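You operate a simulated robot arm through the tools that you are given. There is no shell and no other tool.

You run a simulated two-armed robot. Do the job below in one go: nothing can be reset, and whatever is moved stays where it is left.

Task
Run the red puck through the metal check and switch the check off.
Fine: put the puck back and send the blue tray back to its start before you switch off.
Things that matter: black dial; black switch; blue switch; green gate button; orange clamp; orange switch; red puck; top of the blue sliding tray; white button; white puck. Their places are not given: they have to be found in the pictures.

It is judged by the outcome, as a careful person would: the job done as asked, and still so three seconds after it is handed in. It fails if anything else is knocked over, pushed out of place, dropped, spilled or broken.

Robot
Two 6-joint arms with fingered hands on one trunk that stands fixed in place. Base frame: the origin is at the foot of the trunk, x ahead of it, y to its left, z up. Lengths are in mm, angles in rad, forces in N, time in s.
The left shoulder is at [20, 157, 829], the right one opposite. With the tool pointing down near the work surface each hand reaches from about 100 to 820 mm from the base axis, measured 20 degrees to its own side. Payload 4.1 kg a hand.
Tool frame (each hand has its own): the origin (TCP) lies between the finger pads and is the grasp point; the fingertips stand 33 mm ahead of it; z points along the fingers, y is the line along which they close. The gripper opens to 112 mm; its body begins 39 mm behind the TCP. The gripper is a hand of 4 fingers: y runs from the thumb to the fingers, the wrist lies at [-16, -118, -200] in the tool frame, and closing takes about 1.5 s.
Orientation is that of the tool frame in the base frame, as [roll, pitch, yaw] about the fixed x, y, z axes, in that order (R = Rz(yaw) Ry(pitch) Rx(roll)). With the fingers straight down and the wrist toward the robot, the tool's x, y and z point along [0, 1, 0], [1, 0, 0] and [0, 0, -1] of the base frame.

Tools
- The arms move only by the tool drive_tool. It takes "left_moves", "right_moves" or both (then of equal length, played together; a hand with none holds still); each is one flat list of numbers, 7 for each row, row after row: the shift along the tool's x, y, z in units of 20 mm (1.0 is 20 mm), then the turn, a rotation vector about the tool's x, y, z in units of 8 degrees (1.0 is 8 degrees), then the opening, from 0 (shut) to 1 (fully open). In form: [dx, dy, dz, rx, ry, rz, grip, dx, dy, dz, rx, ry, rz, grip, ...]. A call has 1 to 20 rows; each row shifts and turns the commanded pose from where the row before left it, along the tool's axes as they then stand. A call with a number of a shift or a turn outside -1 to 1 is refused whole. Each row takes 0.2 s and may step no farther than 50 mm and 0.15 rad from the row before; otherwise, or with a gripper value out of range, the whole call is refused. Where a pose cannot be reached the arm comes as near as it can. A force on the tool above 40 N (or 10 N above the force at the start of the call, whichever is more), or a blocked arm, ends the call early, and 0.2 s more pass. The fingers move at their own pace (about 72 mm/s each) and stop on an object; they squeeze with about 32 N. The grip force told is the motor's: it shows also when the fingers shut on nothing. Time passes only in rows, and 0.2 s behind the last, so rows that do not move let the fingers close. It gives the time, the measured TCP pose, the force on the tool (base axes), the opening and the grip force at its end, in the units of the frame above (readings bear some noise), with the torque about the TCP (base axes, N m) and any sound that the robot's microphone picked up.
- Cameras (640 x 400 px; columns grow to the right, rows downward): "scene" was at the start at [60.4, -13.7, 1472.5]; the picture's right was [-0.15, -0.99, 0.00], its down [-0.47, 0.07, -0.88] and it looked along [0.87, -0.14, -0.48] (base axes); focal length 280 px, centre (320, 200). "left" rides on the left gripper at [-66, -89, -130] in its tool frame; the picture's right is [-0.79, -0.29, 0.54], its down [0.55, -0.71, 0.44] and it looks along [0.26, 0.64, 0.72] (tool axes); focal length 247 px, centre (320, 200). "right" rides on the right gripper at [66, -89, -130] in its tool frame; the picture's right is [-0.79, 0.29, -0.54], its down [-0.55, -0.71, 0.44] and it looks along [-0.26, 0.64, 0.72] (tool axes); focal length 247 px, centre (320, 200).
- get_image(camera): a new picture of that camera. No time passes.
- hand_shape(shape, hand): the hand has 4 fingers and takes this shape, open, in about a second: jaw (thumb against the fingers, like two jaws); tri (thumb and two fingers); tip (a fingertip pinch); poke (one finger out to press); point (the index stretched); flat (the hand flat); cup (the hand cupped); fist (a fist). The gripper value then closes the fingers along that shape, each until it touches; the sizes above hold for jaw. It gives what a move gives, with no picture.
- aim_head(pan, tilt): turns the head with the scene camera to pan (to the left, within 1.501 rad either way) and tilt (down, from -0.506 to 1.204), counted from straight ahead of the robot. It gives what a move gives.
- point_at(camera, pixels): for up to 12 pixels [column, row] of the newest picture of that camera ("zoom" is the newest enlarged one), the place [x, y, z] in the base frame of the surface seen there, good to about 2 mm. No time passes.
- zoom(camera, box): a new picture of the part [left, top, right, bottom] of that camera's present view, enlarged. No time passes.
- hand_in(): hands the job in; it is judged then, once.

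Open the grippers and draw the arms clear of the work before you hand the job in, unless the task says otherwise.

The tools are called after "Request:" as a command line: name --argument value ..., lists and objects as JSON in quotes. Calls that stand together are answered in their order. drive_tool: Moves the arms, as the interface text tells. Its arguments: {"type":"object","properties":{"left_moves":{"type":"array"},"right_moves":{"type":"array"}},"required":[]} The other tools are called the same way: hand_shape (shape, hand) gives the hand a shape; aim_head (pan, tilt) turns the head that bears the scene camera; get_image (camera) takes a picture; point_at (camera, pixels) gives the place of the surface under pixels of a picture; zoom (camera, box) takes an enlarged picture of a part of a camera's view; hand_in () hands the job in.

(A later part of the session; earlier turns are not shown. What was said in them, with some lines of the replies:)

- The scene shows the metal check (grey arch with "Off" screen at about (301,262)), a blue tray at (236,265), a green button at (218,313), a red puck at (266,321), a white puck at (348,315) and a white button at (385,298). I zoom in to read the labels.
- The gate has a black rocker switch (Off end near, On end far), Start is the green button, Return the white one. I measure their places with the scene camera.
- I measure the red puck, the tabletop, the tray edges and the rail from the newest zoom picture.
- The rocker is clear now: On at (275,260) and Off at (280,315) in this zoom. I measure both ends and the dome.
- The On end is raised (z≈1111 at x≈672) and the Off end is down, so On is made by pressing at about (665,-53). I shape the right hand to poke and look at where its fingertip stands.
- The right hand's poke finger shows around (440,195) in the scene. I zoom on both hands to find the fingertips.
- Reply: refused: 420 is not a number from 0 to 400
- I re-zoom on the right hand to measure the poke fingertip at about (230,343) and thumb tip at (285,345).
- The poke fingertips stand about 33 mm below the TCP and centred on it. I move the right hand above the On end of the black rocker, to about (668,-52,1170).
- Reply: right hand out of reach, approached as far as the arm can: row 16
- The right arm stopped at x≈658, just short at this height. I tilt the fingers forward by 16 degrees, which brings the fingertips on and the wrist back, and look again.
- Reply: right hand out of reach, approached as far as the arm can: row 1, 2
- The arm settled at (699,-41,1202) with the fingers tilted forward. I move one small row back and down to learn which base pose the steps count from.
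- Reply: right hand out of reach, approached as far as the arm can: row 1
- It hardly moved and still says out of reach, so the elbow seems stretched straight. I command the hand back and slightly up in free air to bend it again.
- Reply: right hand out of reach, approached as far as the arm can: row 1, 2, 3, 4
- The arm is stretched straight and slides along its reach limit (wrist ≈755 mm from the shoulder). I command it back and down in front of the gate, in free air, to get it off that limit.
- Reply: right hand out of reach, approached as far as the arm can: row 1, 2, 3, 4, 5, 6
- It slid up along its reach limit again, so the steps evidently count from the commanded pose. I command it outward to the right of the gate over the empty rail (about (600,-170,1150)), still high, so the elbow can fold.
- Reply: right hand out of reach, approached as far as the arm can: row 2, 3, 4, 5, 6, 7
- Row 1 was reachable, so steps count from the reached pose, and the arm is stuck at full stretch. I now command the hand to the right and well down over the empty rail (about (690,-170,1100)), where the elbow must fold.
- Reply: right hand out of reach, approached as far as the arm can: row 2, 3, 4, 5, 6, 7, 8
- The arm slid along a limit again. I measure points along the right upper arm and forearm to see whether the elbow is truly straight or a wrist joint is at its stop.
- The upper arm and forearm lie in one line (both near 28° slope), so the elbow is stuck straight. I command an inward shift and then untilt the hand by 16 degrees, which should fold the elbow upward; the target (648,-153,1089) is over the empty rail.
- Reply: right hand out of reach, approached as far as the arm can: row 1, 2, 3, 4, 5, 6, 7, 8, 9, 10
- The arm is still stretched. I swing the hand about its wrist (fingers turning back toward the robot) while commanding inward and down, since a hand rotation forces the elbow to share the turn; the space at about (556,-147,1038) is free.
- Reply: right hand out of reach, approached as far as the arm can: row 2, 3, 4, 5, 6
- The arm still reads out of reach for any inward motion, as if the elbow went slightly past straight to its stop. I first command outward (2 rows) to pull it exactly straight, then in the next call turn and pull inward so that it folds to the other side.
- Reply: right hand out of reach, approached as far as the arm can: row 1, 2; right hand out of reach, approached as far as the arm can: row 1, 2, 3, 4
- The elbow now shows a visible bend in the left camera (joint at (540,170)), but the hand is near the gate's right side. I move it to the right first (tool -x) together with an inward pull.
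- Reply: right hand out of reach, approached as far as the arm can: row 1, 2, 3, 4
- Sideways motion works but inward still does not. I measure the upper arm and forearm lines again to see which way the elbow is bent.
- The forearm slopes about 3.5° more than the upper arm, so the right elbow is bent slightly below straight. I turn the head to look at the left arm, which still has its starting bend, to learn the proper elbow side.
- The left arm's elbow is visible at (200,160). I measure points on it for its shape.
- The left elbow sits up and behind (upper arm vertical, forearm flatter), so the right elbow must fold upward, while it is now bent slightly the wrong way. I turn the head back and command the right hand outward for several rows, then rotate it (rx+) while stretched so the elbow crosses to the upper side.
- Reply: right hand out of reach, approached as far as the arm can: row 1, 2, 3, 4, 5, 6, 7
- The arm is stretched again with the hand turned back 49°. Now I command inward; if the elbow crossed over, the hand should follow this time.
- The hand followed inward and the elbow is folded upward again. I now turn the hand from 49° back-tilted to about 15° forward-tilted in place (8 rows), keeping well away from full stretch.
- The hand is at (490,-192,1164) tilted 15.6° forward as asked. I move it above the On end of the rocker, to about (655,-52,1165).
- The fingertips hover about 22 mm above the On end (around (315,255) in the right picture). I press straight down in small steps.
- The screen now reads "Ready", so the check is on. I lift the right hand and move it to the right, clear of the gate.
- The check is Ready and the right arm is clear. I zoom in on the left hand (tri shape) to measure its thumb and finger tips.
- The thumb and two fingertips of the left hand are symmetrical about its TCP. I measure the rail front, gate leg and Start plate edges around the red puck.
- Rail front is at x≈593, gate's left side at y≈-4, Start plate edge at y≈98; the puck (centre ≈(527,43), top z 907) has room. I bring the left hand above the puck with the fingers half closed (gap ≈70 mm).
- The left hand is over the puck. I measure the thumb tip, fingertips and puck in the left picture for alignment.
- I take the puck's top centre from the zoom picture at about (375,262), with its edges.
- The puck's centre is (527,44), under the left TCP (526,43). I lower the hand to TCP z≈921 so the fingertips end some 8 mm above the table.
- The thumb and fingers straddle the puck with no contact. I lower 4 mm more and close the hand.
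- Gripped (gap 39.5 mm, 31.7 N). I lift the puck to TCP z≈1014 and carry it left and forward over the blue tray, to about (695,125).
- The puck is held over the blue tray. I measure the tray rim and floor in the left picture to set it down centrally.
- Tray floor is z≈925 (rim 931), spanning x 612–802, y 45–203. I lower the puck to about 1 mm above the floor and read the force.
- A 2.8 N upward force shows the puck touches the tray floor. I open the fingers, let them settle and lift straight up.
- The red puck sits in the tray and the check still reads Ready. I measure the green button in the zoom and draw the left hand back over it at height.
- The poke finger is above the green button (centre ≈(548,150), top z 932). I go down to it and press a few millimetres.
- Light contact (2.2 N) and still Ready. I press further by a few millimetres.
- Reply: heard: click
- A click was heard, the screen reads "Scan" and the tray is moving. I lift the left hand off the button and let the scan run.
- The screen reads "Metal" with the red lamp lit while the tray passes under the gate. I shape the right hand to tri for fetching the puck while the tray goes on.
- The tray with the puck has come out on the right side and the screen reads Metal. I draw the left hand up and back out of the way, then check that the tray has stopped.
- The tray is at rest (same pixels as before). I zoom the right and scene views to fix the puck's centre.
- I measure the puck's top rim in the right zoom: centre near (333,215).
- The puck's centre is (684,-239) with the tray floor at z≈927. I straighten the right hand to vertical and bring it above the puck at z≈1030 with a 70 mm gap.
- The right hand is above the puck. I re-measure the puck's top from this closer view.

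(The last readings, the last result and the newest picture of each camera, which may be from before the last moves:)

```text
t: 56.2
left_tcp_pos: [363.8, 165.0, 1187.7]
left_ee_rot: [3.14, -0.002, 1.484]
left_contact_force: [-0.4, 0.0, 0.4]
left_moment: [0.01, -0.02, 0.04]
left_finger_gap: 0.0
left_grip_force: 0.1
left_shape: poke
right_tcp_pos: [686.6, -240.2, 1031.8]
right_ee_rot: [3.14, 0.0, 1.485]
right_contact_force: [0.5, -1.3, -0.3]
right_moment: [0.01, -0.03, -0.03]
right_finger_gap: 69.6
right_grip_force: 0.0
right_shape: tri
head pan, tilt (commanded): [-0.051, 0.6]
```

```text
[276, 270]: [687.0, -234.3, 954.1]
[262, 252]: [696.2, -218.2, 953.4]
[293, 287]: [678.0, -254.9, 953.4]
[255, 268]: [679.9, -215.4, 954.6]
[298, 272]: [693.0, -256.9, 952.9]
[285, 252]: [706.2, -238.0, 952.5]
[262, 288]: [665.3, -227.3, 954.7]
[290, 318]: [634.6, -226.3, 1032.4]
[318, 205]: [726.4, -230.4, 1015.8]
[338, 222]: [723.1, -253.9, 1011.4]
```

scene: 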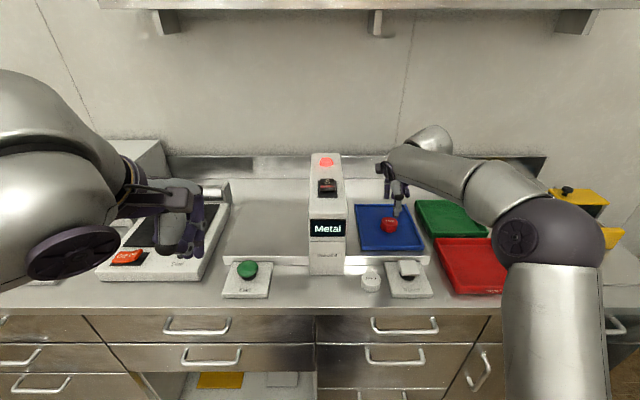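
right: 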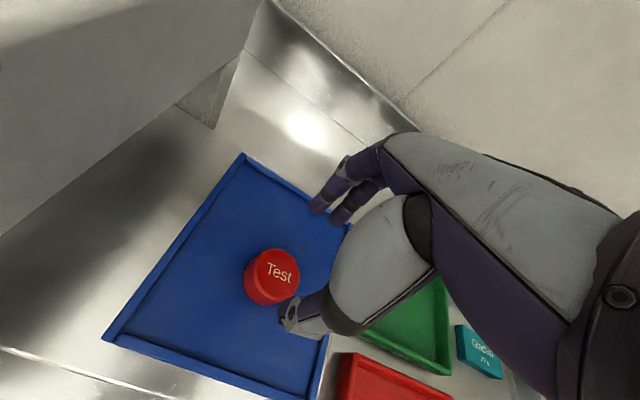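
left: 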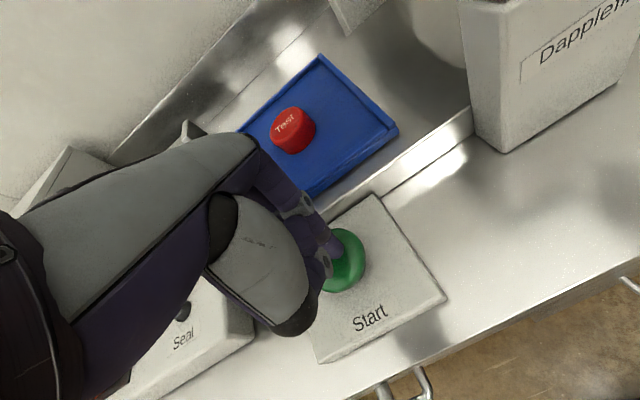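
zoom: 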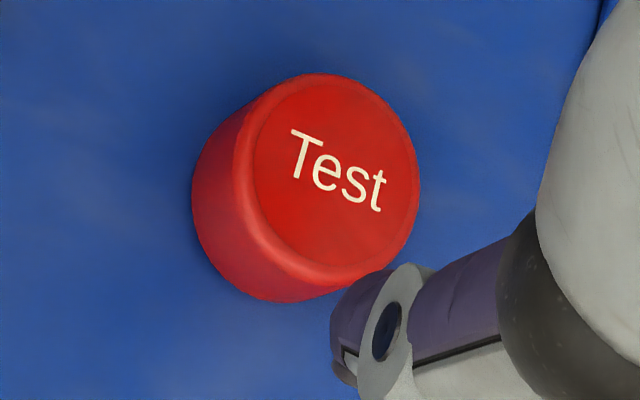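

The puck's centre is (686,-237), within 3 mm of the TCP. I go down to TCP z≈965 and close the right hand on it.

Request:
drive_tool --right_moves '[0.13, 0, 1, 0, 0, 0, 0.62, 0, 0, 1, 0, 0, 0, 0.62, 0, 0, 0.8, 0, 0, 0, 0.62, 0, 0, 0.4, 0, 0, 0, 0.62, 0, 0, 0.14, 0, 0, 0, 0.62]'

Request:
get_image --camera "right"

```text
t: 57.4
left_tcp_pos: [364.3, 166.2, 1186.6]
left_ee_rot: [3.14, -0.001, 1.483]
left_contact_force: [0.5, 0.5, 0.5]
left_moment: [-0.03, -0.01, 0.01]
left_finger_gap: 0.1
left_grip_force: 0.0
left_shape: poke
right_tcp_pos: [685.4, -239.0, 963.7]
right_ee_rot: [-3.141, 0.002, 1.485]
right_contact_force: [-0.5, 0.1, -0.5]
right_moment: [-0.02, -0.02, -0.03]
right_finger_gap: 69.8
right_grip_force: 0.0
right_shape: tri
head pan, tilt (commanded): [-0.051, 0.6]
```

```text
taken
```

right: 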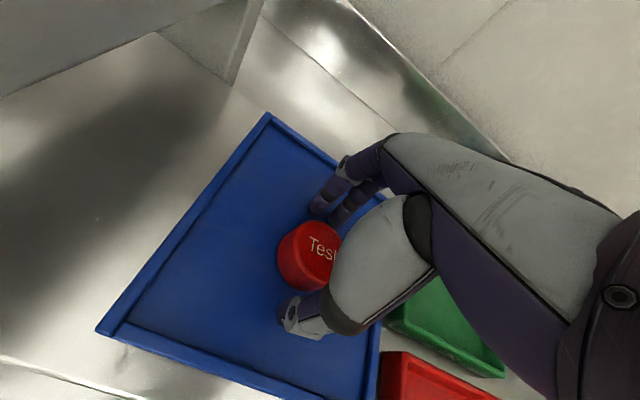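

The fingers straddle the puck without contact force. I close the right hand and let it grip.

Request:
drive_tool --right_moves '[0, 0, 0, 0, 0, 0, 0.45, 0, 0, 0, 0, 0, 0, 0.3, 0, 0, 0, 0, 0, 0, 0.15, 0, 0, 0, 0, 0, 0, 0, 0, 0, 0, 0, 0, 0, 0, 0, 0, 0, 0, 0, 0, 0, 0, 0, 0, 0, 0, 0, 0]'

Request:
get_image --camera "right"

```text
t: 59.0
left_tcp_pos: [363.9, 164.8, 1188.1]
left_ee_rot: [3.139, -0.001, 1.483]
left_contact_force: [-1.0, -0.4, -1.0]
left_moment: [0.01, -0.03, 0.03]
left_finger_gap: 0.0
left_grip_force: 0.1
left_shape: poke
right_tcp_pos: [684.9, -238.1, 961.6]
right_ee_rot: [-3.14, 0.001, 1.485]
right_contact_force: [0.4, 0.5, 0.1]
right_moment: [-0.03, -0.01, 0.0]
right_finger_gap: 38.9
right_grip_force: 32.1
right_shape: tri
head pan, tilt (commanded): [-0.051, 0.6]
```

```text
taken
```

right: 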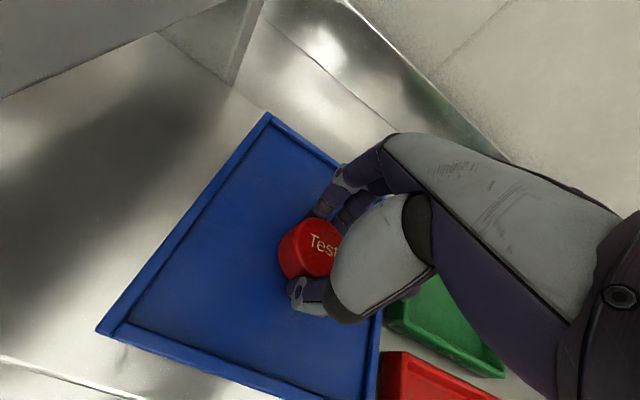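

Gripped (38.9 mm, 32 N). I lift the puck and draw it straight back from the tray toward the robot, while the left hand moves further left to make room.

Request:
drive_tool --right_moves '[0, 0, -0.6, 0, 0, 0, 0, 0, 0, -1, 0, 0, 0, 0, 0, 0, -1, 0, 0, 0, 0, 0, 0, -1, 0, 0, 0, 0, 0, -1, 0, 0, 0, 0, 0, 0, -1, 0, 0, 0, 0, 0, 0, -1, 0, 0, 0, 0, 0, 0, -1, 0, 0, 0, 0, 0, 0, -1, 0, 0, 0, 0, 0, 0, -1, 0, 0, 0, 0, 0, 0, -1, 0, 0, 0, 0, 0, 0, -1, 0, 0, 0, 0, 0, 0, -1, 0, 0, 0, 0, 0, 0, -1, 0, 0, 0, 0, 0]' --left_moves '[1, 0, 0, 0, 0, 0, 1, 1, 0, 0, 0, 0, 0, 1, 1, 0, 0, 0, 0, 0, 1, 1, 0, 0, 0, 0, 0, 1, 1, 0, 0, 0, 0, 0, 1, 0, 0, 0, 0, 0, 0, 1, 0, 0, 0, 0, 0, 0, 1, 0, 0, 0, 0, 0, 0, 1, 0, 0, 0, 0, 0, 0, 1, 0, 0, 0, 0, 0, 0, 1, 0, 0, 0, 0, 0, 0, 1, 0, 0, 0, 0, 0, 0, 1, 0, 0, 0, 0, 0, 0, 1, 0, 0, 0, 0, 0, 0, 1]'

Request:
get_image --camera "scene"

Request:
get_image --camera "right"

```text
t: 62.0
left_tcp_pos: [373.8, 263.3, 1187.7]
left_ee_rot: [3.14, -0.001, 1.484]
left_contact_force: [1.2, 0.2, 0.9]
left_moment: [0.0, 0.03, 0.0]
left_finger_gap: 0.0
left_grip_force: 0.1
left_shape: poke
right_tcp_pos: [485.6, -220.4, 1036.2]
right_ee_rot: [3.14, -0.002, 1.486]
right_contact_force: [0.2, -0.7, 0.1]
right_moment: [-0.04, -0.01, -0.03]
right_finger_gap: 38.7
right_grip_force: 32.3
right_shape: tri
head pan, tilt (commanded): [-0.051, 0.6]
```

```text
taken
```

scene: 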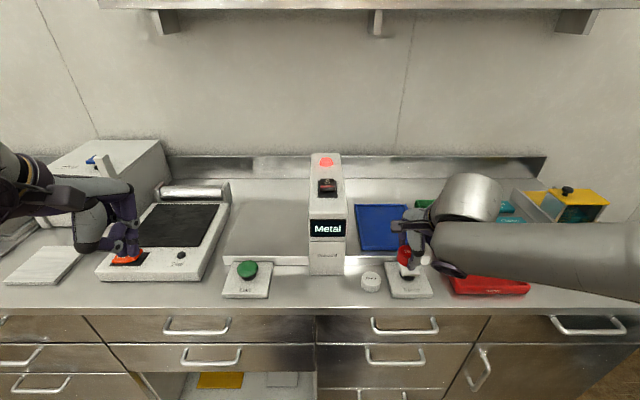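

```text
taken
```

right: 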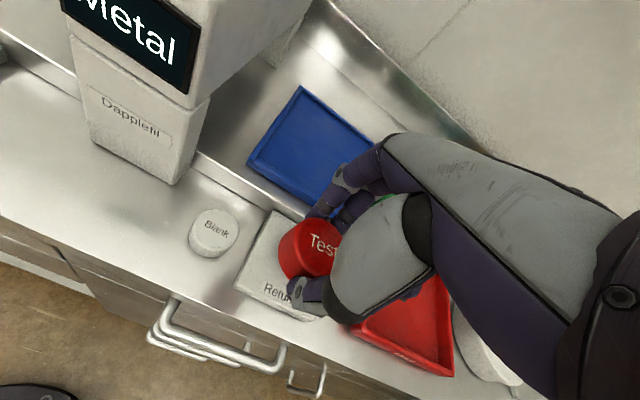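

The puck is held clear of everything at (486,-220,1036). I measure the gate's front edges and the table's front edge from the scene, and the right hand's far side.

Request:
zoom --camera "scene" --box '[260, 220, 400, 320]'

Request:
point_at --camera "zoom" --pixels '[[228, 200], [235, 200], [392, 200], [398, 200], [232, 240], [150, 300], [150, 340], [150, 350], [150, 360], [300, 240]]'

Request:
zoom --camera "scene" --box '[380, 200, 470, 300]'

```text
4.00 times, centred on (330, 270) of scene
```

zoom: 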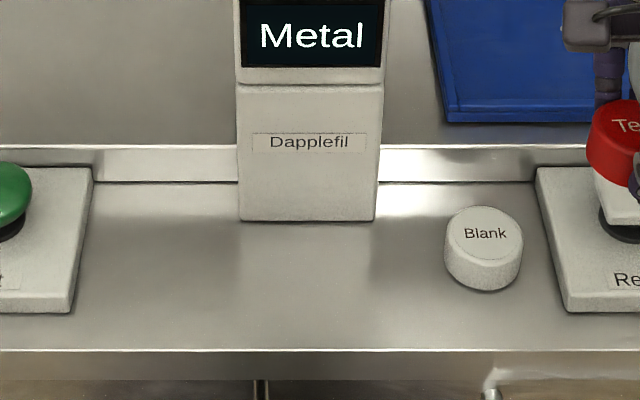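

```text
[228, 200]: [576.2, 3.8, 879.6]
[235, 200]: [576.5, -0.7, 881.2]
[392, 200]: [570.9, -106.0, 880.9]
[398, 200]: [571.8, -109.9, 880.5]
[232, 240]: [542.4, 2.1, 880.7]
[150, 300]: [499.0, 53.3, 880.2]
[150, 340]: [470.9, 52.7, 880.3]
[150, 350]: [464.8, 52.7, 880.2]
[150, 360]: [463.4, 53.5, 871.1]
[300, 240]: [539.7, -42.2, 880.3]
```

```text
4.00 times, centred on (425, 250) of scene
```

zoom: 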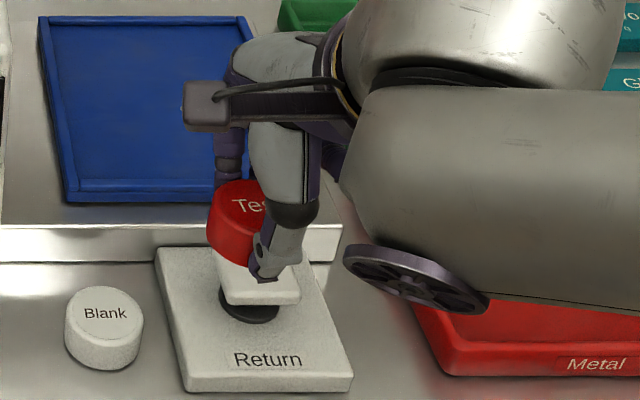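

Gate's left side is y≈-3 and table edge x≈464. I measure how far the right hand's fingers bulge forward, from the right picture.

Request:
get_image --camera "right"

Request:
point_at --camera "right" --pixels '[[318, 205], [335, 180], [345, 172], [360, 162], [375, 152], [388, 140], [400, 138], [430, 140], [480, 150], [345, 210], [385, 175], [560, 180]]'

```text
taken
```

right: 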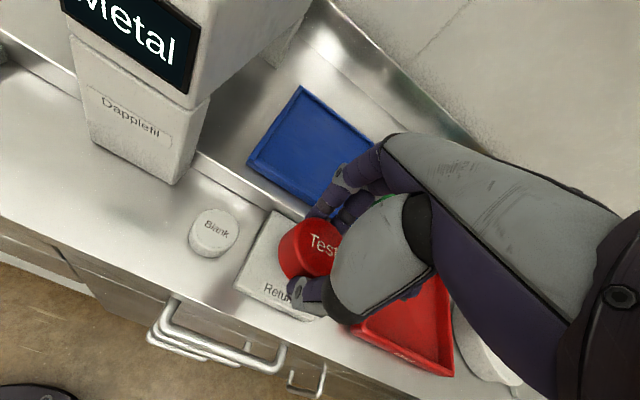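

```text
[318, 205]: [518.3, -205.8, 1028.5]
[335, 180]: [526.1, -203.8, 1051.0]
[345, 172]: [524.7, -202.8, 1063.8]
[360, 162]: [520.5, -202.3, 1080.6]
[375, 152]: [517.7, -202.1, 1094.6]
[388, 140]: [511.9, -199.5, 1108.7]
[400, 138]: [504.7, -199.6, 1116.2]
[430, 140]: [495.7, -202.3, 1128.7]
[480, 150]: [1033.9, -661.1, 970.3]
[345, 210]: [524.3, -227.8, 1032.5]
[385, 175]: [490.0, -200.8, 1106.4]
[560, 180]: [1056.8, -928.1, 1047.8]
```

The fingers bulge only about 45 mm ahead of the TCP, and the folded fingers about 33 mm sideways, so the right hand can pass in front of the gate at x≈485 and set down at the puck's old place. I carry the puck left to about (485,45,1036).

Request:
drive_tool --right_moves '[0.943, -0.08, 0, 0, 0, 0, 0, 0.943, -0.08, 0, 0, 0, 0, 0, 0.943, -0.08, 0, 0, 0, 0, 0, 0.943, -0.08, 0, 0, 0, 0, 0, 0.943, -0.08, 0, 0, 0, 0, 0, 0.943, -0.08, 0, 0, 0, 0, 0, 0.943, -0.08, 0, 0, 0, 0, 0, 0.943, -0.08, 0, 0, 0, 0, 0, 0.943, -0.08, 0, 0, 0, 0, 0, 0.943, -0.08, 0, 0, 0, 0, 0, 0.943, -0.08, 0, 0, 0, 0, 0, 0.943, -0.08, 0, 0, 0, 0, 0, 0.943, -0.08, 0, 0, 0, 0, 0, 0.943, -0.08, 0, 0, 0, 0, 0]'

Request:
get_image --camera "scene"

Request:
get_image --camera "right"

Request:
get_image --camera "left"

```text
t: 65.0
left_tcp_pos: [372.8, 265.2, 1186.8]
left_ee_rot: [3.139, -0.001, 1.483]
left_contact_force: [0.5, 0.8, -0.2]
left_moment: [0.01, -0.01, 0.01]
left_finger_gap: 0.0
left_grip_force: 0.0
left_shape: poke
right_tcp_pos: [486.3, 43.9, 1036.7]
right_ee_rot: [-3.141, 0.0, 1.486]
right_contact_force: [0.5, -0.8, -0.8]
right_moment: [0.04, 0.04, 0.02]
right_finger_gap: 38.4
right_grip_force: 32.0
right_shape: tri
head pan, tilt (commanded): [-0.051, 0.6]
```

```text
taken
```

scene: 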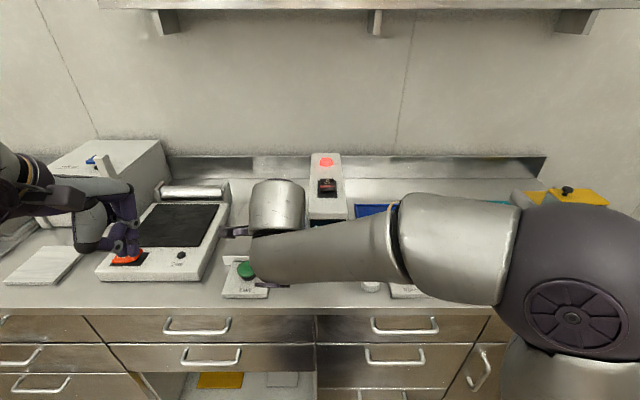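

```text
taken
```

right: 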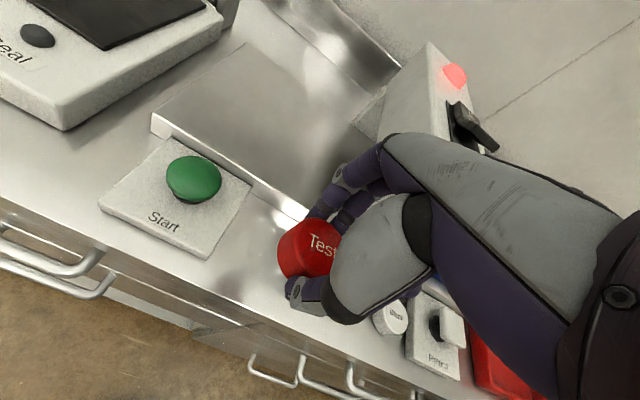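

```text
taken
```

left: 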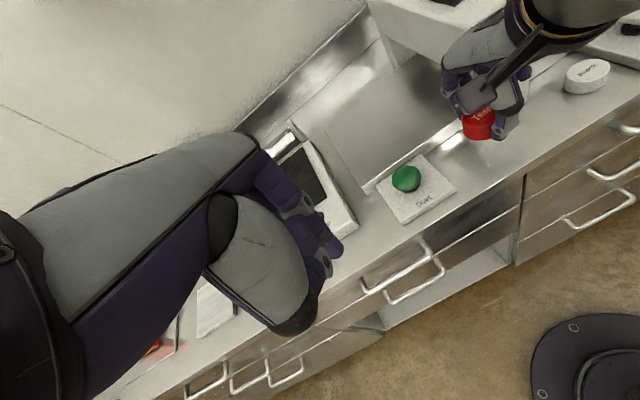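

The puck hangs at (486,44) in front of the rail with the Start plate at its left. I lower it to z≈937, then move forward slowly to the old place (527,45).

Request:
drive_tool --right_moves '[0, 0, 1, 0, 0, 0, 0, 0, 0, 1, 0, 0, 0, 0, 0, 0, 1, 0, 0, 0, 0, 0, 0, 1, 0, 0, 0, 0, 0, 0, 1, 0, 0, 0, 0, 0.08, 0.41, 0, 0, 0, 0, 0, 0.08, 0.41, 0, 0, 0, 0, 0, 0.05, 0.41, 0, 0, 0, 0, 0, 0.05, 0.41, 0, 0, 0, 0, 0, 0.05, 0.41, 0, 0, 0, 0, 0]'

Request:
get_image --camera "right"

Request:
get_image --camera "left"

```text
t: 67.2
left_tcp_pos: [373.5, 264.1, 1186.2]
left_ee_rot: [3.139, 0.0, 1.482]
left_contact_force: [0.2, 0.6, 0.8]
left_moment: [-0.02, 0.02, 0.0]
left_finger_gap: 0.1
left_grip_force: 0.1
left_shape: poke
right_tcp_pos: [527.3, 47.4, 935.3]
right_ee_rot: [3.14, 0.001, 1.485]
right_contact_force: [0.1, 0.4, -0.6]
right_moment: [-0.05, -0.01, 0.01]
right_finger_gap: 38.4
right_grip_force: 31.9
right_shape: tri
head pan, tilt (commanded): [-0.051, 0.6]
```

```text
taken
```

right: 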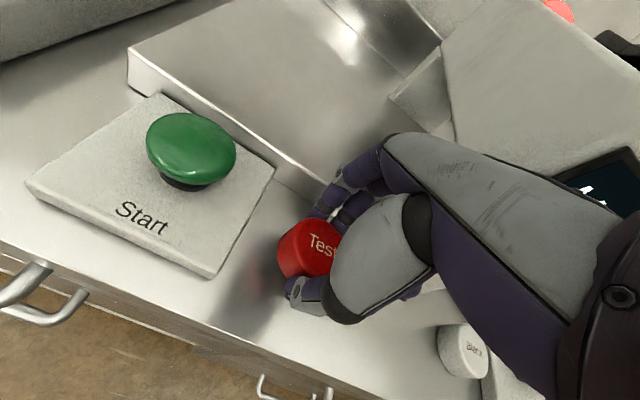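

```text
taken
```

left: 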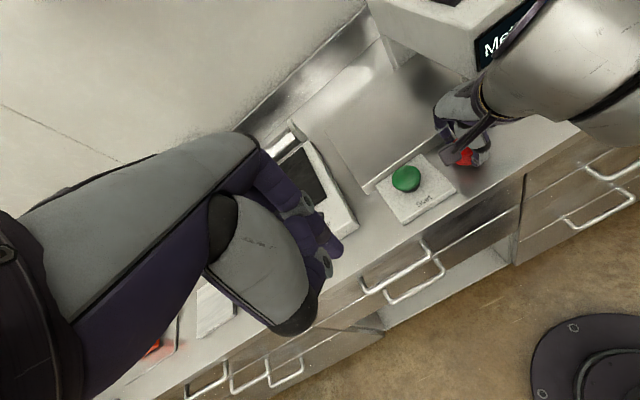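

No contact so far; TCP is (527,47,935). I lower the puck to the tabletop in small steps and read the force.

Request:
drive_tool --right_moves '[-0.08, 0, 0.4, 0, 0, 0, 0, 0, 0, 0.3, 0, 0, 0, 0, 0, 0, 0.1, 0, 0, 0, 0]'

```text
t: 68.0
left_tcp_pos: [374.2, 264.0, 1186.2]
left_ee_rot: [3.141, -0.002, 1.485]
left_contact_force: [-0.1, -0.3, -0.4]
left_moment: [-0.05, 0.02, 0.0]
left_finger_gap: 0.0
left_grip_force: 0.0
left_shape: poke
right_tcp_pos: [528.0, 45.5, 919.7]
right_ee_rot: [-3.141, 0.0, 1.486]
right_contact_force: [0.0, -0.2, 0.3]
right_moment: [0.02, 0.03, 0.04]
right_finger_gap: 38.3
right_grip_force: 32.0
right_shape: tri
head pan, tilt (commanded): [-0.051, 0.6]
```

No contact yet at TCP z≈919.7. I go down in 1–1.5 mm steps until the table is felt.

Request:
drive_tool --right_moves '[0, 0, 0.07, 0, 0, 0, 0, 0, 0, 0.06, 0, 0, 0, 0]'

```text
t: 68.6
left_tcp_pos: [372.8, 263.8, 1186.0]
left_ee_rot: [3.14, -0.002, 1.483]
left_contact_force: [0.6, 0.2, 0.8]
left_moment: [-0.01, -0.03, 0.03]
left_finger_gap: 0.3
left_grip_force: 0.0
left_shape: poke
right_tcp_pos: [528.4, 46.0, 916.9]
right_ee_rot: [-3.141, 0.001, 1.485]
right_contact_force: [0.1, 0.2, -0.3]
right_moment: [-0.01, -0.01, 0.05]
right_finger_gap: 38.2
right_grip_force: 32.3
right_shape: tri
head pan, tilt (commanded): [-0.051, 0.6]
```

Request:
drive_tool --right_moves '[0, 0, 0.06, 0, 0, 0, 0, 0, 0, 0.05, 0, 0, 0, 0]'

Request:
get_image --camera "right"

```text
t: 69.2
left_tcp_pos: [372.3, 263.4, 1185.3]
left_ee_rot: [3.139, 0.0, 1.485]
left_contact_force: [-0.1, -0.2, 0.1]
left_moment: [-0.01, 0.03, -0.03]
left_finger_gap: 0.1
left_grip_force: 0.1
left_shape: poke
right_tcp_pos: [528.2, 45.6, 915.3]
right_ee_rot: [3.137, 0.0, 1.485]
right_contact_force: [-0.5, 0.2, 9.8]
right_moment: [-0.02, 0.01, 0.01]
right_finger_gap: 38.5
right_grip_force: 31.9
right_shape: tri
head pan, tilt (commanded): [-0.051, 0.6]
```

```text
taken
```

right: 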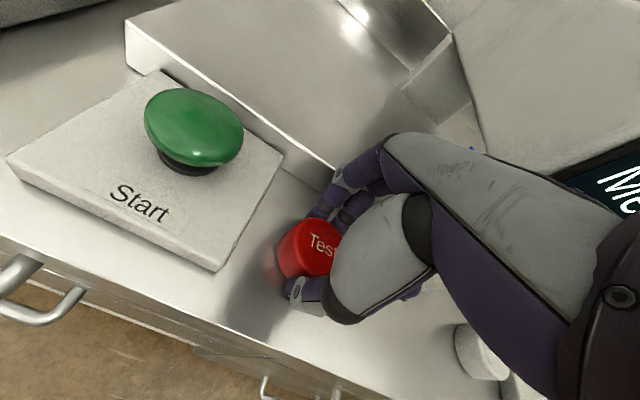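

The table is felt (9.8 N): the puck is down at its old place. I open the fingers and lift straight up.

Request:
drive_tool --right_moves '[0, 0, 0, 0, 0, 0, 0.4, 0, 0, 0, 0, 0, 0, 0.5, 0, 0, 0, 0, 0, 0, 0.58, 0, 0, 0, 0, 0, 0, 0.58, 0, 0, -0.5, 0, 0, 0, 0.58, 0, 0, -1, 0, 0, 0, 0.58, 0, 0, -1, 0, 0, 0, 0.58, 0, 0, -1, 0, 0, 0, 0.58, 0, 0, -1, 0, 0, 0, 0.58]'

Request:
get_image --camera "right"

```text
t: 71.2
left_tcp_pos: [372.9, 263.7, 1187.4]
left_ee_rot: [3.139, -0.002, 1.484]
left_contact_force: [0.5, 0.0, -0.6]
left_moment: [-0.01, 0.03, 0.0]
left_finger_gap: 0.0
left_grip_force: 0.1
left_shape: poke
right_tcp_pos: [525.1, 45.3, 1005.2]
right_ee_rot: [-3.141, -0.001, 1.486]
right_contact_force: [-0.3, -0.1, 0.3]
right_moment: [-0.02, 0.01, 0.01]
right_finger_gap: 64.4
right_grip_force: 0.0
right_shape: tri
head pan, tilt (commanded): [-0.051, 0.6]
```

```text
taken
```

right: 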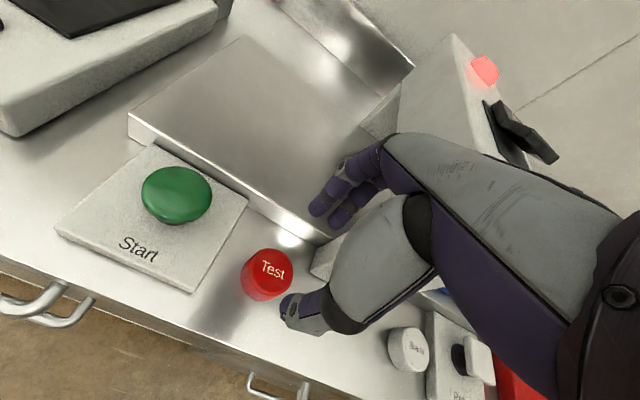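

The puck stands on the table upright. I check its place against the old centre (527,44).

Request:
zoom --camera "right" --box '[220, 225, 320, 325]'

Request:
point_at --camera "right" --pixels '[[272, 266], [256, 254], [289, 280], [254, 268], [290, 265], [275, 250], [266, 284]]'

```text
4.00 times, centred on (270, 275) of right
```

zoom: 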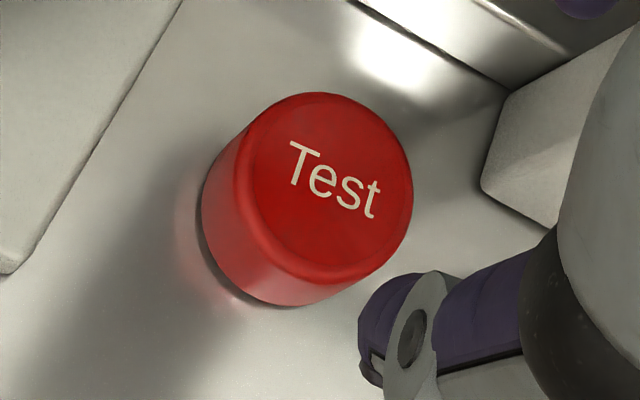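

```text
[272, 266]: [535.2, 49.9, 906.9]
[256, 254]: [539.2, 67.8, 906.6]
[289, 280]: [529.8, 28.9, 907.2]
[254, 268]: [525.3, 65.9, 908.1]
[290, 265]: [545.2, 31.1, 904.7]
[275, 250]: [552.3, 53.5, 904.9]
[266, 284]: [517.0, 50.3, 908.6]
```

The puck now stands at about (535,49), within a centimetre of where it was. I draw the right hand back and carry it to the right, toward the white Return button.

Request:
drive_tool --right_moves '[0, -1, -0.7, 0, 0, 0, 0.58, 0, -1, -0.7, 0, 0, 0, 0.58, -1, 0.085, 0, 0, 0, 0, 0.58, -1, 0.085, 0, 0, 0, 0, 0.58, -1, 0.085, 0, 0, 0, 0, 0.58, -1, 0.085, 0, 0, 0, 0, 0.58, -1, 0.085, 0, 0, 0, 0, 0.58, -1, 0.085, 0, 0, 0, 0, 0.58, -1, 0.085, 0, 0, 0, 0, 0.58, -1, 0.085, 0, 0, 0, 0, 0.58, -1, 0.085, 0, 0, 0, 0, 0.58, -1, 0.085, 0, 0, 0, 0, 0.58, -1, 0.085, 0, 0, 0, 0, 0.58, -1, 0.085, 0, 0, 0, 0, 0.58, -1, 0.085, 0, 0, 0, 0, 0.58, -1, 0.085, 0, 0, 0, 0, 0.58, -1, 0.085, 0, 0, 0, 0, 0.58]'

Request:
hand_shape --shape "poke" --hand "right"

Request:
get_image --camera "scene"

Request:
get_image --camera "right"

```text
t: 74.8
left_tcp_pos: [372.8, 264.7, 1186.6]
left_ee_rot: [3.14, -0.001, 1.482]
left_contact_force: [0.5, 0.3, 0.7]
left_moment: [-0.03, -0.01, 0.02]
left_finger_gap: 0.0
left_grip_force: 0.0
left_shape: poke
right_tcp_pos: [485.5, -252.7, 1031.4]
right_ee_rot: [3.141, 0.001, 1.486]
right_contact_force: [0.1, -0.6, -0.1]
right_moment: [-0.05, -0.02, 0.02]
right_finger_gap: 64.5
right_grip_force: 0.1
right_shape: tri
head pan, tilt (commanded): [-0.051, 0.6]
```

```text
t: 75.7
left_tcp_pos: [373.1, 264.1, 1185.6]
left_ee_rot: [3.14, -0.003, 1.483]
left_contact_force: [-0.3, -1.1, 0.2]
left_moment: [-0.01, -0.02, -0.02]
left_finger_gap: 0.0
left_grip_force: 0.1
left_shape: poke
right_tcp_pos: [486.2, -250.9, 1032.3]
right_ee_rot: [-3.141, 0.0, 1.485]
right_contact_force: [0.2, -0.7, 0.7]
right_moment: [0.01, -0.02, -0.02]
right_finger_gap: 0.0
right_grip_force: 0.1
right_shape: poke
head pan, tilt (commanded): [-0.051, 0.6]
```

```text
taken
```

scene: 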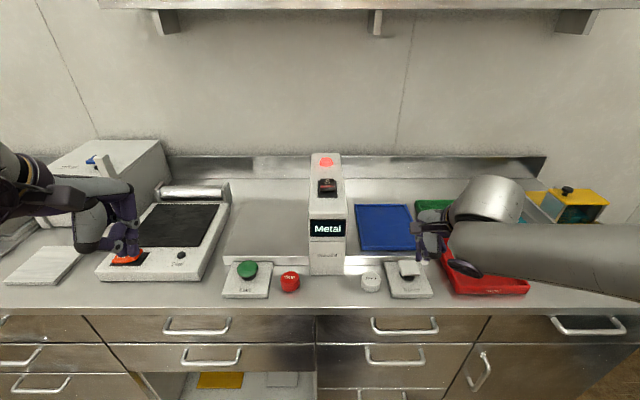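

```text
taken
```

right: 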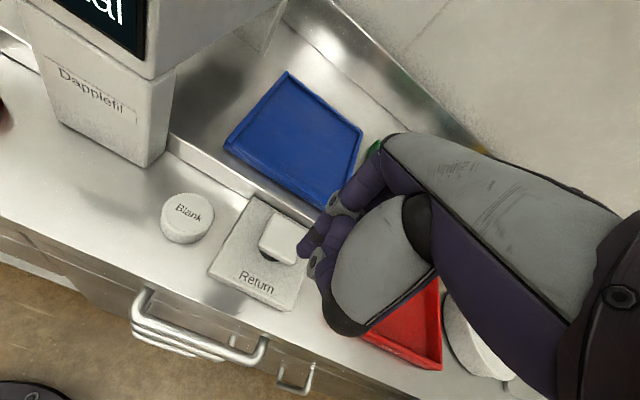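

In the scene the puck is again at (290,282), as before the run. I zoom with the same box as earlier to compare, and measure the white button.

Request:
zoom --camera "scene" --box '[215, 195, 355, 305]'

Request:
point_at --camera "right" --pixels '[[283, 238], [275, 228], [292, 248], [268, 245], [296, 232], [280, 215], [282, 262]]'

```text
3.64 times, centred on (285, 250) of scene
```

zoom: 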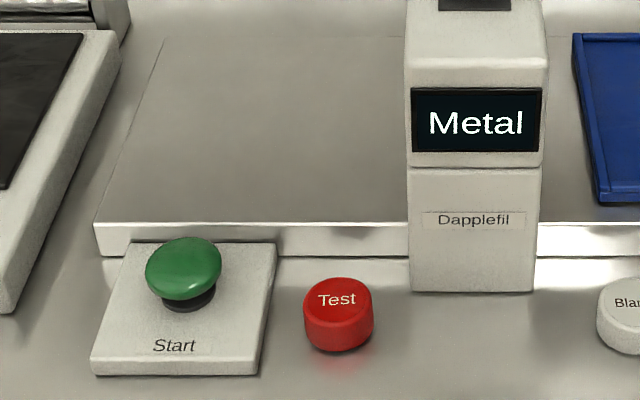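

```text
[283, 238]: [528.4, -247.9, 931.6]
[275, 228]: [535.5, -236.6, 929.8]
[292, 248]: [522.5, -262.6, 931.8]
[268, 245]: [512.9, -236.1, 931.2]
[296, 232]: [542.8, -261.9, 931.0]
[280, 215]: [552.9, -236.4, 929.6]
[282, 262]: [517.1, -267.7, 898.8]
```

The puck is within about 4 mm of its first place. The white button's top is centred at about (532,-251,931); I bring the poke finger over it and press.

Request:
drive_tool --right_moves '[0.07, 0.77, 0, 0, 0, 0, 1, 0.07, 0.77, 0, 0, 0, 0, 1, 0.06, 0.77, 0, 0, 0, 0, 1, 0, 0, 1, 0, 0, 0, 1, 0, 0, 1, 0, 0, 0, 1, 0, 0, 1, 0, 0, 0, 1, 0, 0, 0.4, 0, 0, 0, 1, 0, 0, 0.2, 0, 0, 0, 1, 0, 0, 0.15, 0, 0, 0, 1]'

Request:
get_image --camera "right"

```text
t: 77.7
left_tcp_pos: [373.9, 263.1, 1188.1]
left_ee_rot: [3.141, -0.002, 1.485]
left_contact_force: [0.2, 0.0, 0.7]
left_moment: [0.0, 0.02, -0.02]
left_finger_gap: 0.0
left_grip_force: 0.1
left_shape: poke
right_tcp_pos: [533.4, -251.5, 956.3]
right_ee_rot: [3.14, -0.001, 1.486]
right_contact_force: [0.9, -0.6, 3.0]
right_moment: [-0.06, -0.02, 0.02]
right_finger_gap: 0.0
right_grip_force: 0.0
right_shape: poke
head pan, tilt (commanded): [-0.051, 0.6]
```

```text
taken
```

right: 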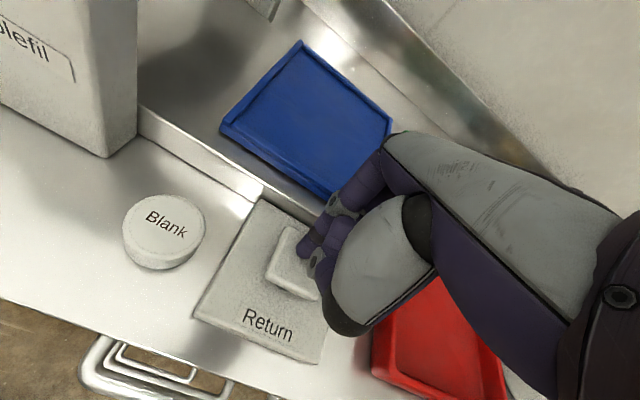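

The finger rests on the white button (3 N) without a click yet. I press a little further.

Request:
drive_tool --right_moves '[0, 0, 0.15, 0, 0, 0, 1, 0, 0, 0.15, 0, 0, 0, 1]'

Request:
get_image --camera "scene"

```text
t: 78.3
left_tcp_pos: [373.1, 263.2, 1186.4]
left_ee_rot: [3.139, -0.002, 1.484]
left_contact_force: [0.2, 0.4, 1.3]
left_moment: [0.04, 0.03, 0.0]
left_finger_gap: 0.1
left_grip_force: 0.1
left_shape: poke
right_tcp_pos: [533.1, -251.3, 950.9]
right_ee_rot: [3.141, 0.0, 1.484]
right_contact_force: [1.0, 0.0, 4.7]
right_moment: [-0.06, -0.02, 0.05]
right_finger_gap: 0.0
right_grip_force: 0.1
right_shape: poke
head pan, tilt (commanded): [-0.051, 0.6]
heard: click
```

```text
taken
```

scene: 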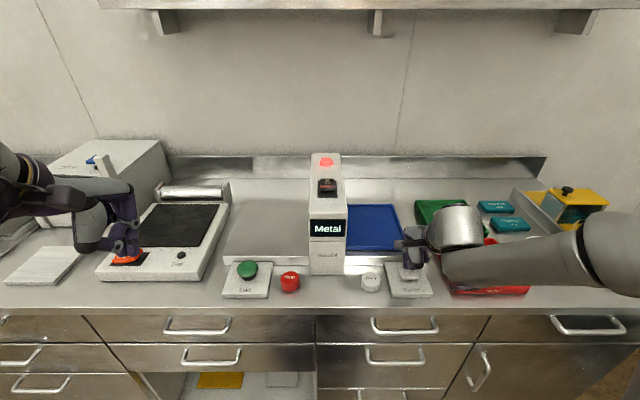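

Click heard and the tray is moving back left. I lift the right hand and wait for the tray to reach its start.

Request:
drive_tool --right_moves '[0, 0, -1, 0, 0, 0, 1, 0, 0, -1, 0, 0, 0, 1, 0, 0, -1, 0, 0, 0, 1, 0, 0, -1, 0, 0, 0, 1, 0, 0, -1, 0, 0, 0, 1, 0, 0, -1, 0, 0, 0, 1, 0, 0, -1, 0, 0, 0, 1, 0, 0, -1, 0, 0, 0, 1, 0, 0, -1, 0, 0, 0, 1, 0, 0, -1, 0, 0, 0, 1, 0, 0, -0.8, 0, 0, 0, 1, 0, 0, 0, -1, 0, 0, 1, 0, 0, 0, -1, 0, 0, 1, 0, 0, 0, 0, 0, 0, 1, 0, 0, 0, 0, 0, 0, 1]'

Request:
get_image --camera "scene"

Request:
get_image --camera "right"

```text
t: 81.5
left_tcp_pos: [373.2, 264.3, 1187.0]
left_ee_rot: [3.14, -0.002, 1.485]
left_contact_force: [0.3, 0.2, -0.6]
left_moment: [0.02, 0.0, 0.03]
left_finger_gap: 0.0
left_grip_force: 0.1
left_shape: poke
right_tcp_pos: [533.9, -252.3, 1168.1]
right_ee_rot: [2.862, 0.0, 1.486]
right_contact_force: [0.4, 0.1, -0.1]
right_moment: [-0.01, -0.01, -0.01]
right_finger_gap: 0.3
right_grip_force: 0.0
right_shape: poke
head pan, tilt (commanded): [-0.051, 0.6]
```

```text
taken
```

scene: 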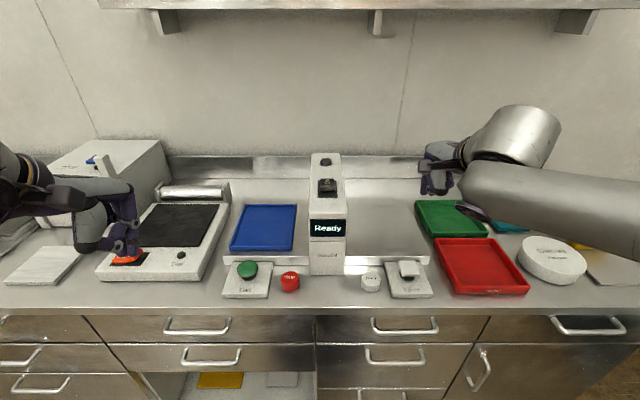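

```text
taken
```

right: 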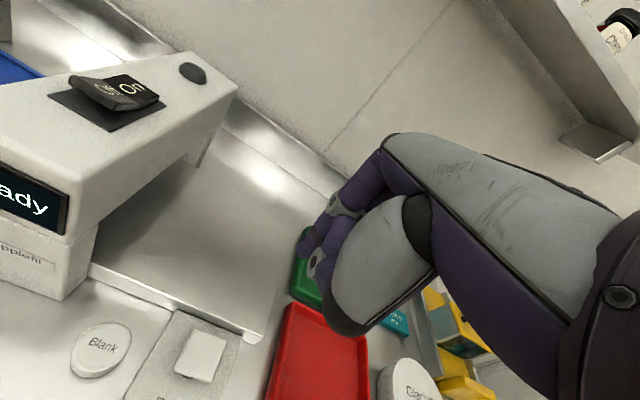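

The tray is back at its start (263,228) and the screen reads Ready. I measure the rocker's raised Off end.

Request:
zoom --camera "scene" --box '[295, 150, 365, 210]'

Request:
point_at --camera "scene" --pixels '[[327, 181], [327, 184], [327, 187], [327, 190], [327, 193], [327, 196], [318, 187], [336, 187]]'

```text
6.67 times, centred on (330, 180) of scene
```

zoom: 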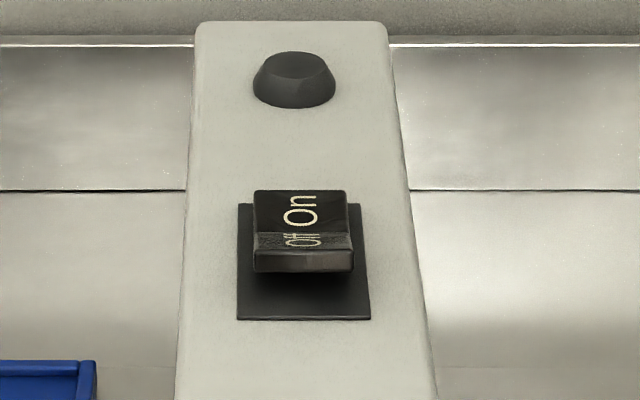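

```text
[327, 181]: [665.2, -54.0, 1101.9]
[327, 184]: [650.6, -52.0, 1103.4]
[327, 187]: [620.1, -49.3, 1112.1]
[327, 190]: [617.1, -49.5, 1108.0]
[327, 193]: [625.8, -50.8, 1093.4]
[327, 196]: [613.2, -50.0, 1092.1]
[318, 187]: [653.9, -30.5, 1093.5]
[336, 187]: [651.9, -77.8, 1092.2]
```

The Off end's edge is at (619,-50,1112). I bring the right fingertips above it at about (624,-50).

Request:
drive_tool --right_moves '[0.951, 0.273, 0.097, 0, 0, 0, 1, 0.951, 0.273, 0.097, 0, 0, 0, 1, 0.951, 0.273, 0.097, 0, 0, 0, 1, 0.951, 0.273, 0.097, 0, 0, 0, 1, 0.951, 0.273, 0.097, 0, 0, 0, 1, 0.951, 0.273, 0.097, 0, 0, 0, 1, 0.951, 0.273, 0.097, 0, 0, 0, 1, 0.951, 0.273, 0.097, 0, 0, 0, 1, 0.951, 0.273, 0.097, 0, 0, 0, 1, 0.951, 0.273, 0.097, 0, 0, 0, 1, 0.951, 0.273, 0.097, 0, 0, 0, 1]'

Request:
get_image --camera "right"

```text
t: 83.9
left_tcp_pos: [372.2, 264.5, 1187.1]
left_ee_rot: [3.141, -0.002, 1.484]
left_contact_force: [-0.3, 0.4, -0.1]
left_moment: [-0.01, 0.04, 0.02]
left_finger_gap: 0.0
left_grip_force: 0.1
left_shape: poke
right_tcp_pos: [614.9, -49.0, 1164.0]
right_ee_rot: [2.861, 0.0, 1.487]
right_contact_force: [-0.9, -0.3, 0.6]
right_moment: [0.04, 0.05, -0.01]
right_finger_gap: 0.0
right_grip_force: 0.1
right_shape: poke
head pan, tilt (commanded): [-0.051, 0.6]
```

```text
taken
```

right: 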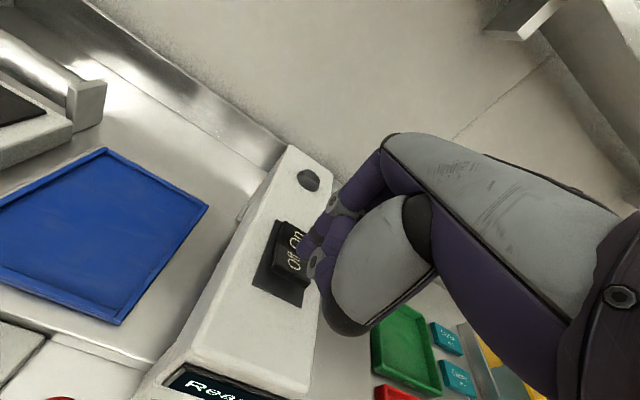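

The fingertips are above the Off end. I press straight down in small steps.

Request:
drive_tool --right_moves '[0, -0.135, 0.48, 0, 0, 0, 1, 0, -0.135, 0.48, 0, 0, 0, 1, 0, -0.07, 0.24, 0, 0, 0, 1, 0, -0.07, 0.24, 0, 0, 0, 1]'

Request:
zoom --camera "scene" --box '[270, 160, 390, 290]'

Request:
get_image --camera "right"

```text
t: 84.9
left_tcp_pos: [373.1, 264.2, 1186.8]
left_ee_rot: [3.138, -0.002, 1.483]
left_contact_force: [-0.6, 0.4, -0.5]
left_moment: [-0.02, 0.01, -0.03]
left_finger_gap: 0.0
left_grip_force: 0.0
left_shape: poke
right_tcp_pos: [615.7, -48.8, 1135.3]
right_ee_rot: [2.86, 0.0, 1.485]
right_contact_force: [-1.4, -0.3, 3.5]
right_moment: [-0.09, -0.05, -0.02]
right_finger_gap: 0.0
right_grip_force: 0.1
right_shape: poke
head pan, tilt (commanded): [-0.051, 0.6]
```

```text
3.08 times, centred on (330, 225) of scene
```

zoom: 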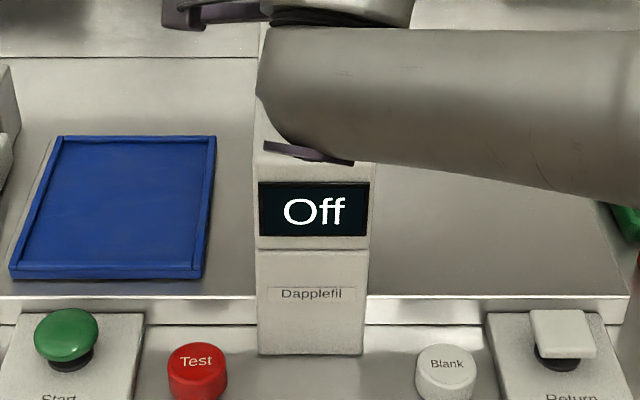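

```text
taken
```

right: 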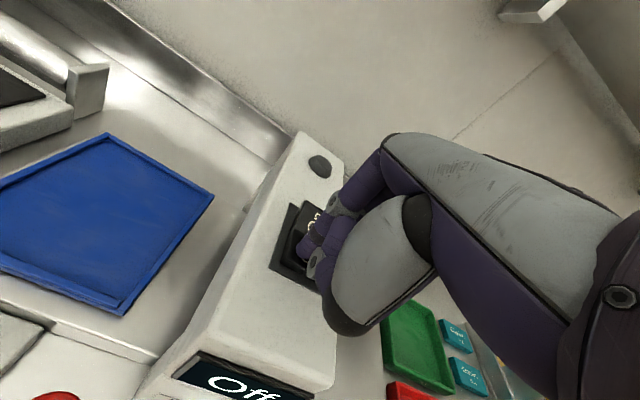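

The screen reads "Off". I press 2 mm more to seat the rocker, then lift and draw the right hand away to the right and back.

Request:
drive_tool --right_moves '[0, -0.03, 0.1, 0, 0, 0, 1, 0, 0.135, -0.48, 0, 0, 0, 1, 0, 0.269, -0.963, 0, 0, 0, 1, 0, 0.269, -0.963, 0, 0, 0, 1, -0.95, -0.6, -0.2, 0, 0, 0, 1, -0.95, -0.6, -0.2, 0, 0, 0, 1, -0.95, -0.6, -0.2, 0, 0, 0, 1, -0.95, -0.6, -0.2, 0, 0, 0, 1, -0.95, -0.6, -0.2, 0, 0, 0, 1, -0.95, -0.6, -0.2, 0, 0, 0, 1, -0.95, -0.6, -0.2, 0, 0, 0, 1, -0.95, -0.6, -0.2, 0, 0, 0, 1]'

Request:
get_image --camera "scene"

Request:
zoom --camera "scene" --box '[215, 150, 435, 305]'

```text
t: 87.5
left_tcp_pos: [374.1, 264.2, 1187.3]
left_ee_rot: [3.139, -0.002, 1.482]
left_contact_force: [0.0, -0.4, -0.8]
left_moment: [-0.03, 0.01, -0.05]
left_finger_gap: 0.1
left_grip_force: 0.1
left_shape: poke
right_tcp_pos: [500.1, -192.1, 1185.5]
right_ee_rot: [2.862, 0.0, 1.485]
right_contact_force: [-0.4, 0.1, 0.2]
right_moment: [-0.02, 0.01, -0.03]
right_finger_gap: 0.0
right_grip_force: 0.1
right_shape: poke
head pan, tilt (commanded): [-0.051, 0.6]
```

```text
taken
```

scene: 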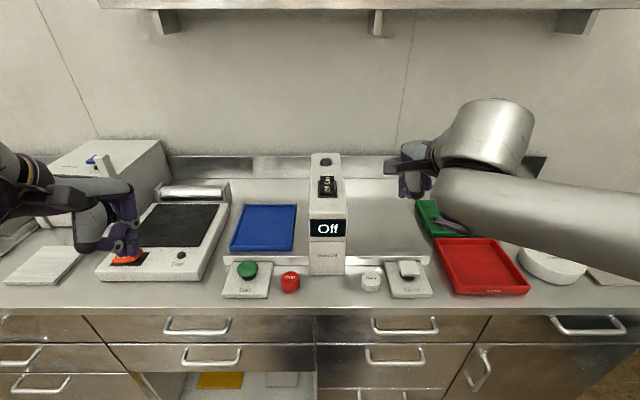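

```text
2.58 times, centred on (325, 228) of scene
```

zoom: 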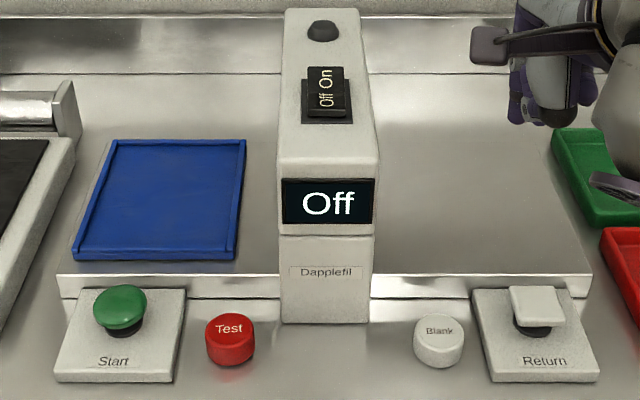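

The check is Off, the tray is at its start, the red puck is back and nothing else has moved. I draw the right arm further back and up, then open both hands.

Request:
drive_tool --right_moves '[-0.25, -0.83, -0.67, 0, 0, 0, 1, -0.25, -0.83, -0.67, 0, 0, 0, 1, -0.25, -0.83, -0.67, 0, 0, 0, 1, -0.25, -0.83, -0.67, 0, 0, 0, 1, -0.25, -0.83, -0.67, 0, 0, 0, 1, -0.25, -0.83, -0.67, 0, 0, 0, 1]'

Request:
hand_shape --shape "jaw" --hand "right"

Request:
hand_shape --shape "jaw" --hand "left"

Request:
get_image --camera "scene"

```text
t: 88.9
left_tcp_pos: [373.3, 265.0, 1187.2]
left_ee_rot: [3.141, -0.002, 1.486]
left_contact_force: [1.4, 0.2, 0.0]
left_moment: [0.0, 0.02, -0.02]
left_finger_gap: 0.0
left_grip_force: 0.1
left_shape: poke
right_tcp_pos: [380.4, -210.9, 1234.7]
right_ee_rot: [2.864, -0.001, 1.484]
right_contact_force: [-0.9, 0.7, 1.1]
right_moment: [-0.02, 0.02, -0.02]
right_finger_gap: 0.2
right_grip_force: 0.1
right_shape: poke
head pan, tilt (commanded): [-0.051, 0.6]
```

```text
t: 89.8
left_tcp_pos: [374.2, 263.7, 1186.7]
left_ee_rot: [3.14, -0.001, 1.484]
left_contact_force: [0.6, -0.4, 0.5]
left_moment: [-0.02, -0.01, 0.02]
left_finger_gap: 0.0
left_grip_force: 0.0
left_shape: poke
right_tcp_pos: [380.7, -209.5, 1235.2]
right_ee_rot: [2.861, 0.001, 1.484]
right_contact_force: [0.4, -0.4, -0.1]
right_moment: [-0.03, -0.03, -0.03]
right_finger_gap: 111.9
right_grip_force: 0.0
right_shape: jaw
head pan, tilt (commanded): [-0.051, 0.6]
```

```text
t: 90.7
left_tcp_pos: [372.4, 263.7, 1186.3]
left_ee_rot: [3.14, -0.003, 1.483]
left_contact_force: [-0.8, 0.3, -0.2]
left_moment: [-0.02, -0.03, 0.02]
left_finger_gap: 111.8
left_grip_force: 0.1
left_shape: jaw
right_tcp_pos: [381.2, -211.1, 1235.9]
right_ee_rot: [2.863, 0.002, 1.485]
right_contact_force: [0.0, -0.2, 0.2]
right_moment: [0.01, 0.01, 0.03]
right_finger_gap: 112.0
right_grip_force: 0.0
right_shape: jaw
head pan, tilt (commanded): [-0.051, 0.6]
```

```text
taken
```

scene: 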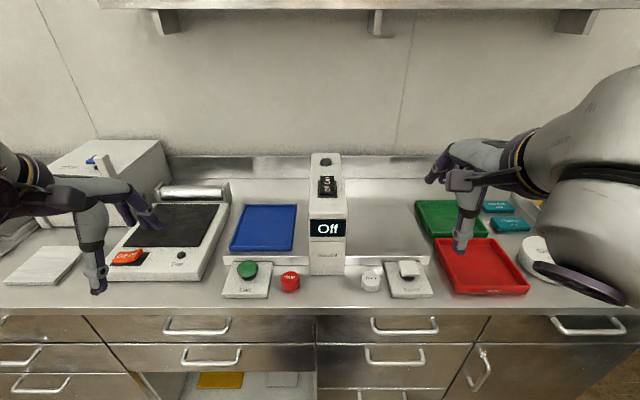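

Both hands are open and in the air, in front of the bench. The check reads Off, the blue tray is at its start (263,228), and the red puck is at (290,282) where it began. I hand the job in.

Request:
hand_in

```text
The job is handed in.
```

The red puck went through the metal check, which read "Metal" with its red lamp lit. The check is now switched off.

- **Puck:** it is back on the tabletop, within about 5 mm of where it started. I placed it there before sending the tray back.
- **Blue tray:** Return sent it back to its start, and I switched the check off only after that. The screen now reads "Off".
- **Everything else:** nothing else looked moved in the last picture. Both hands are open and held clear of the work.

Early on, the right arm locked at full stretch over the gate and took several moves to free. It touched nothing while doing so.
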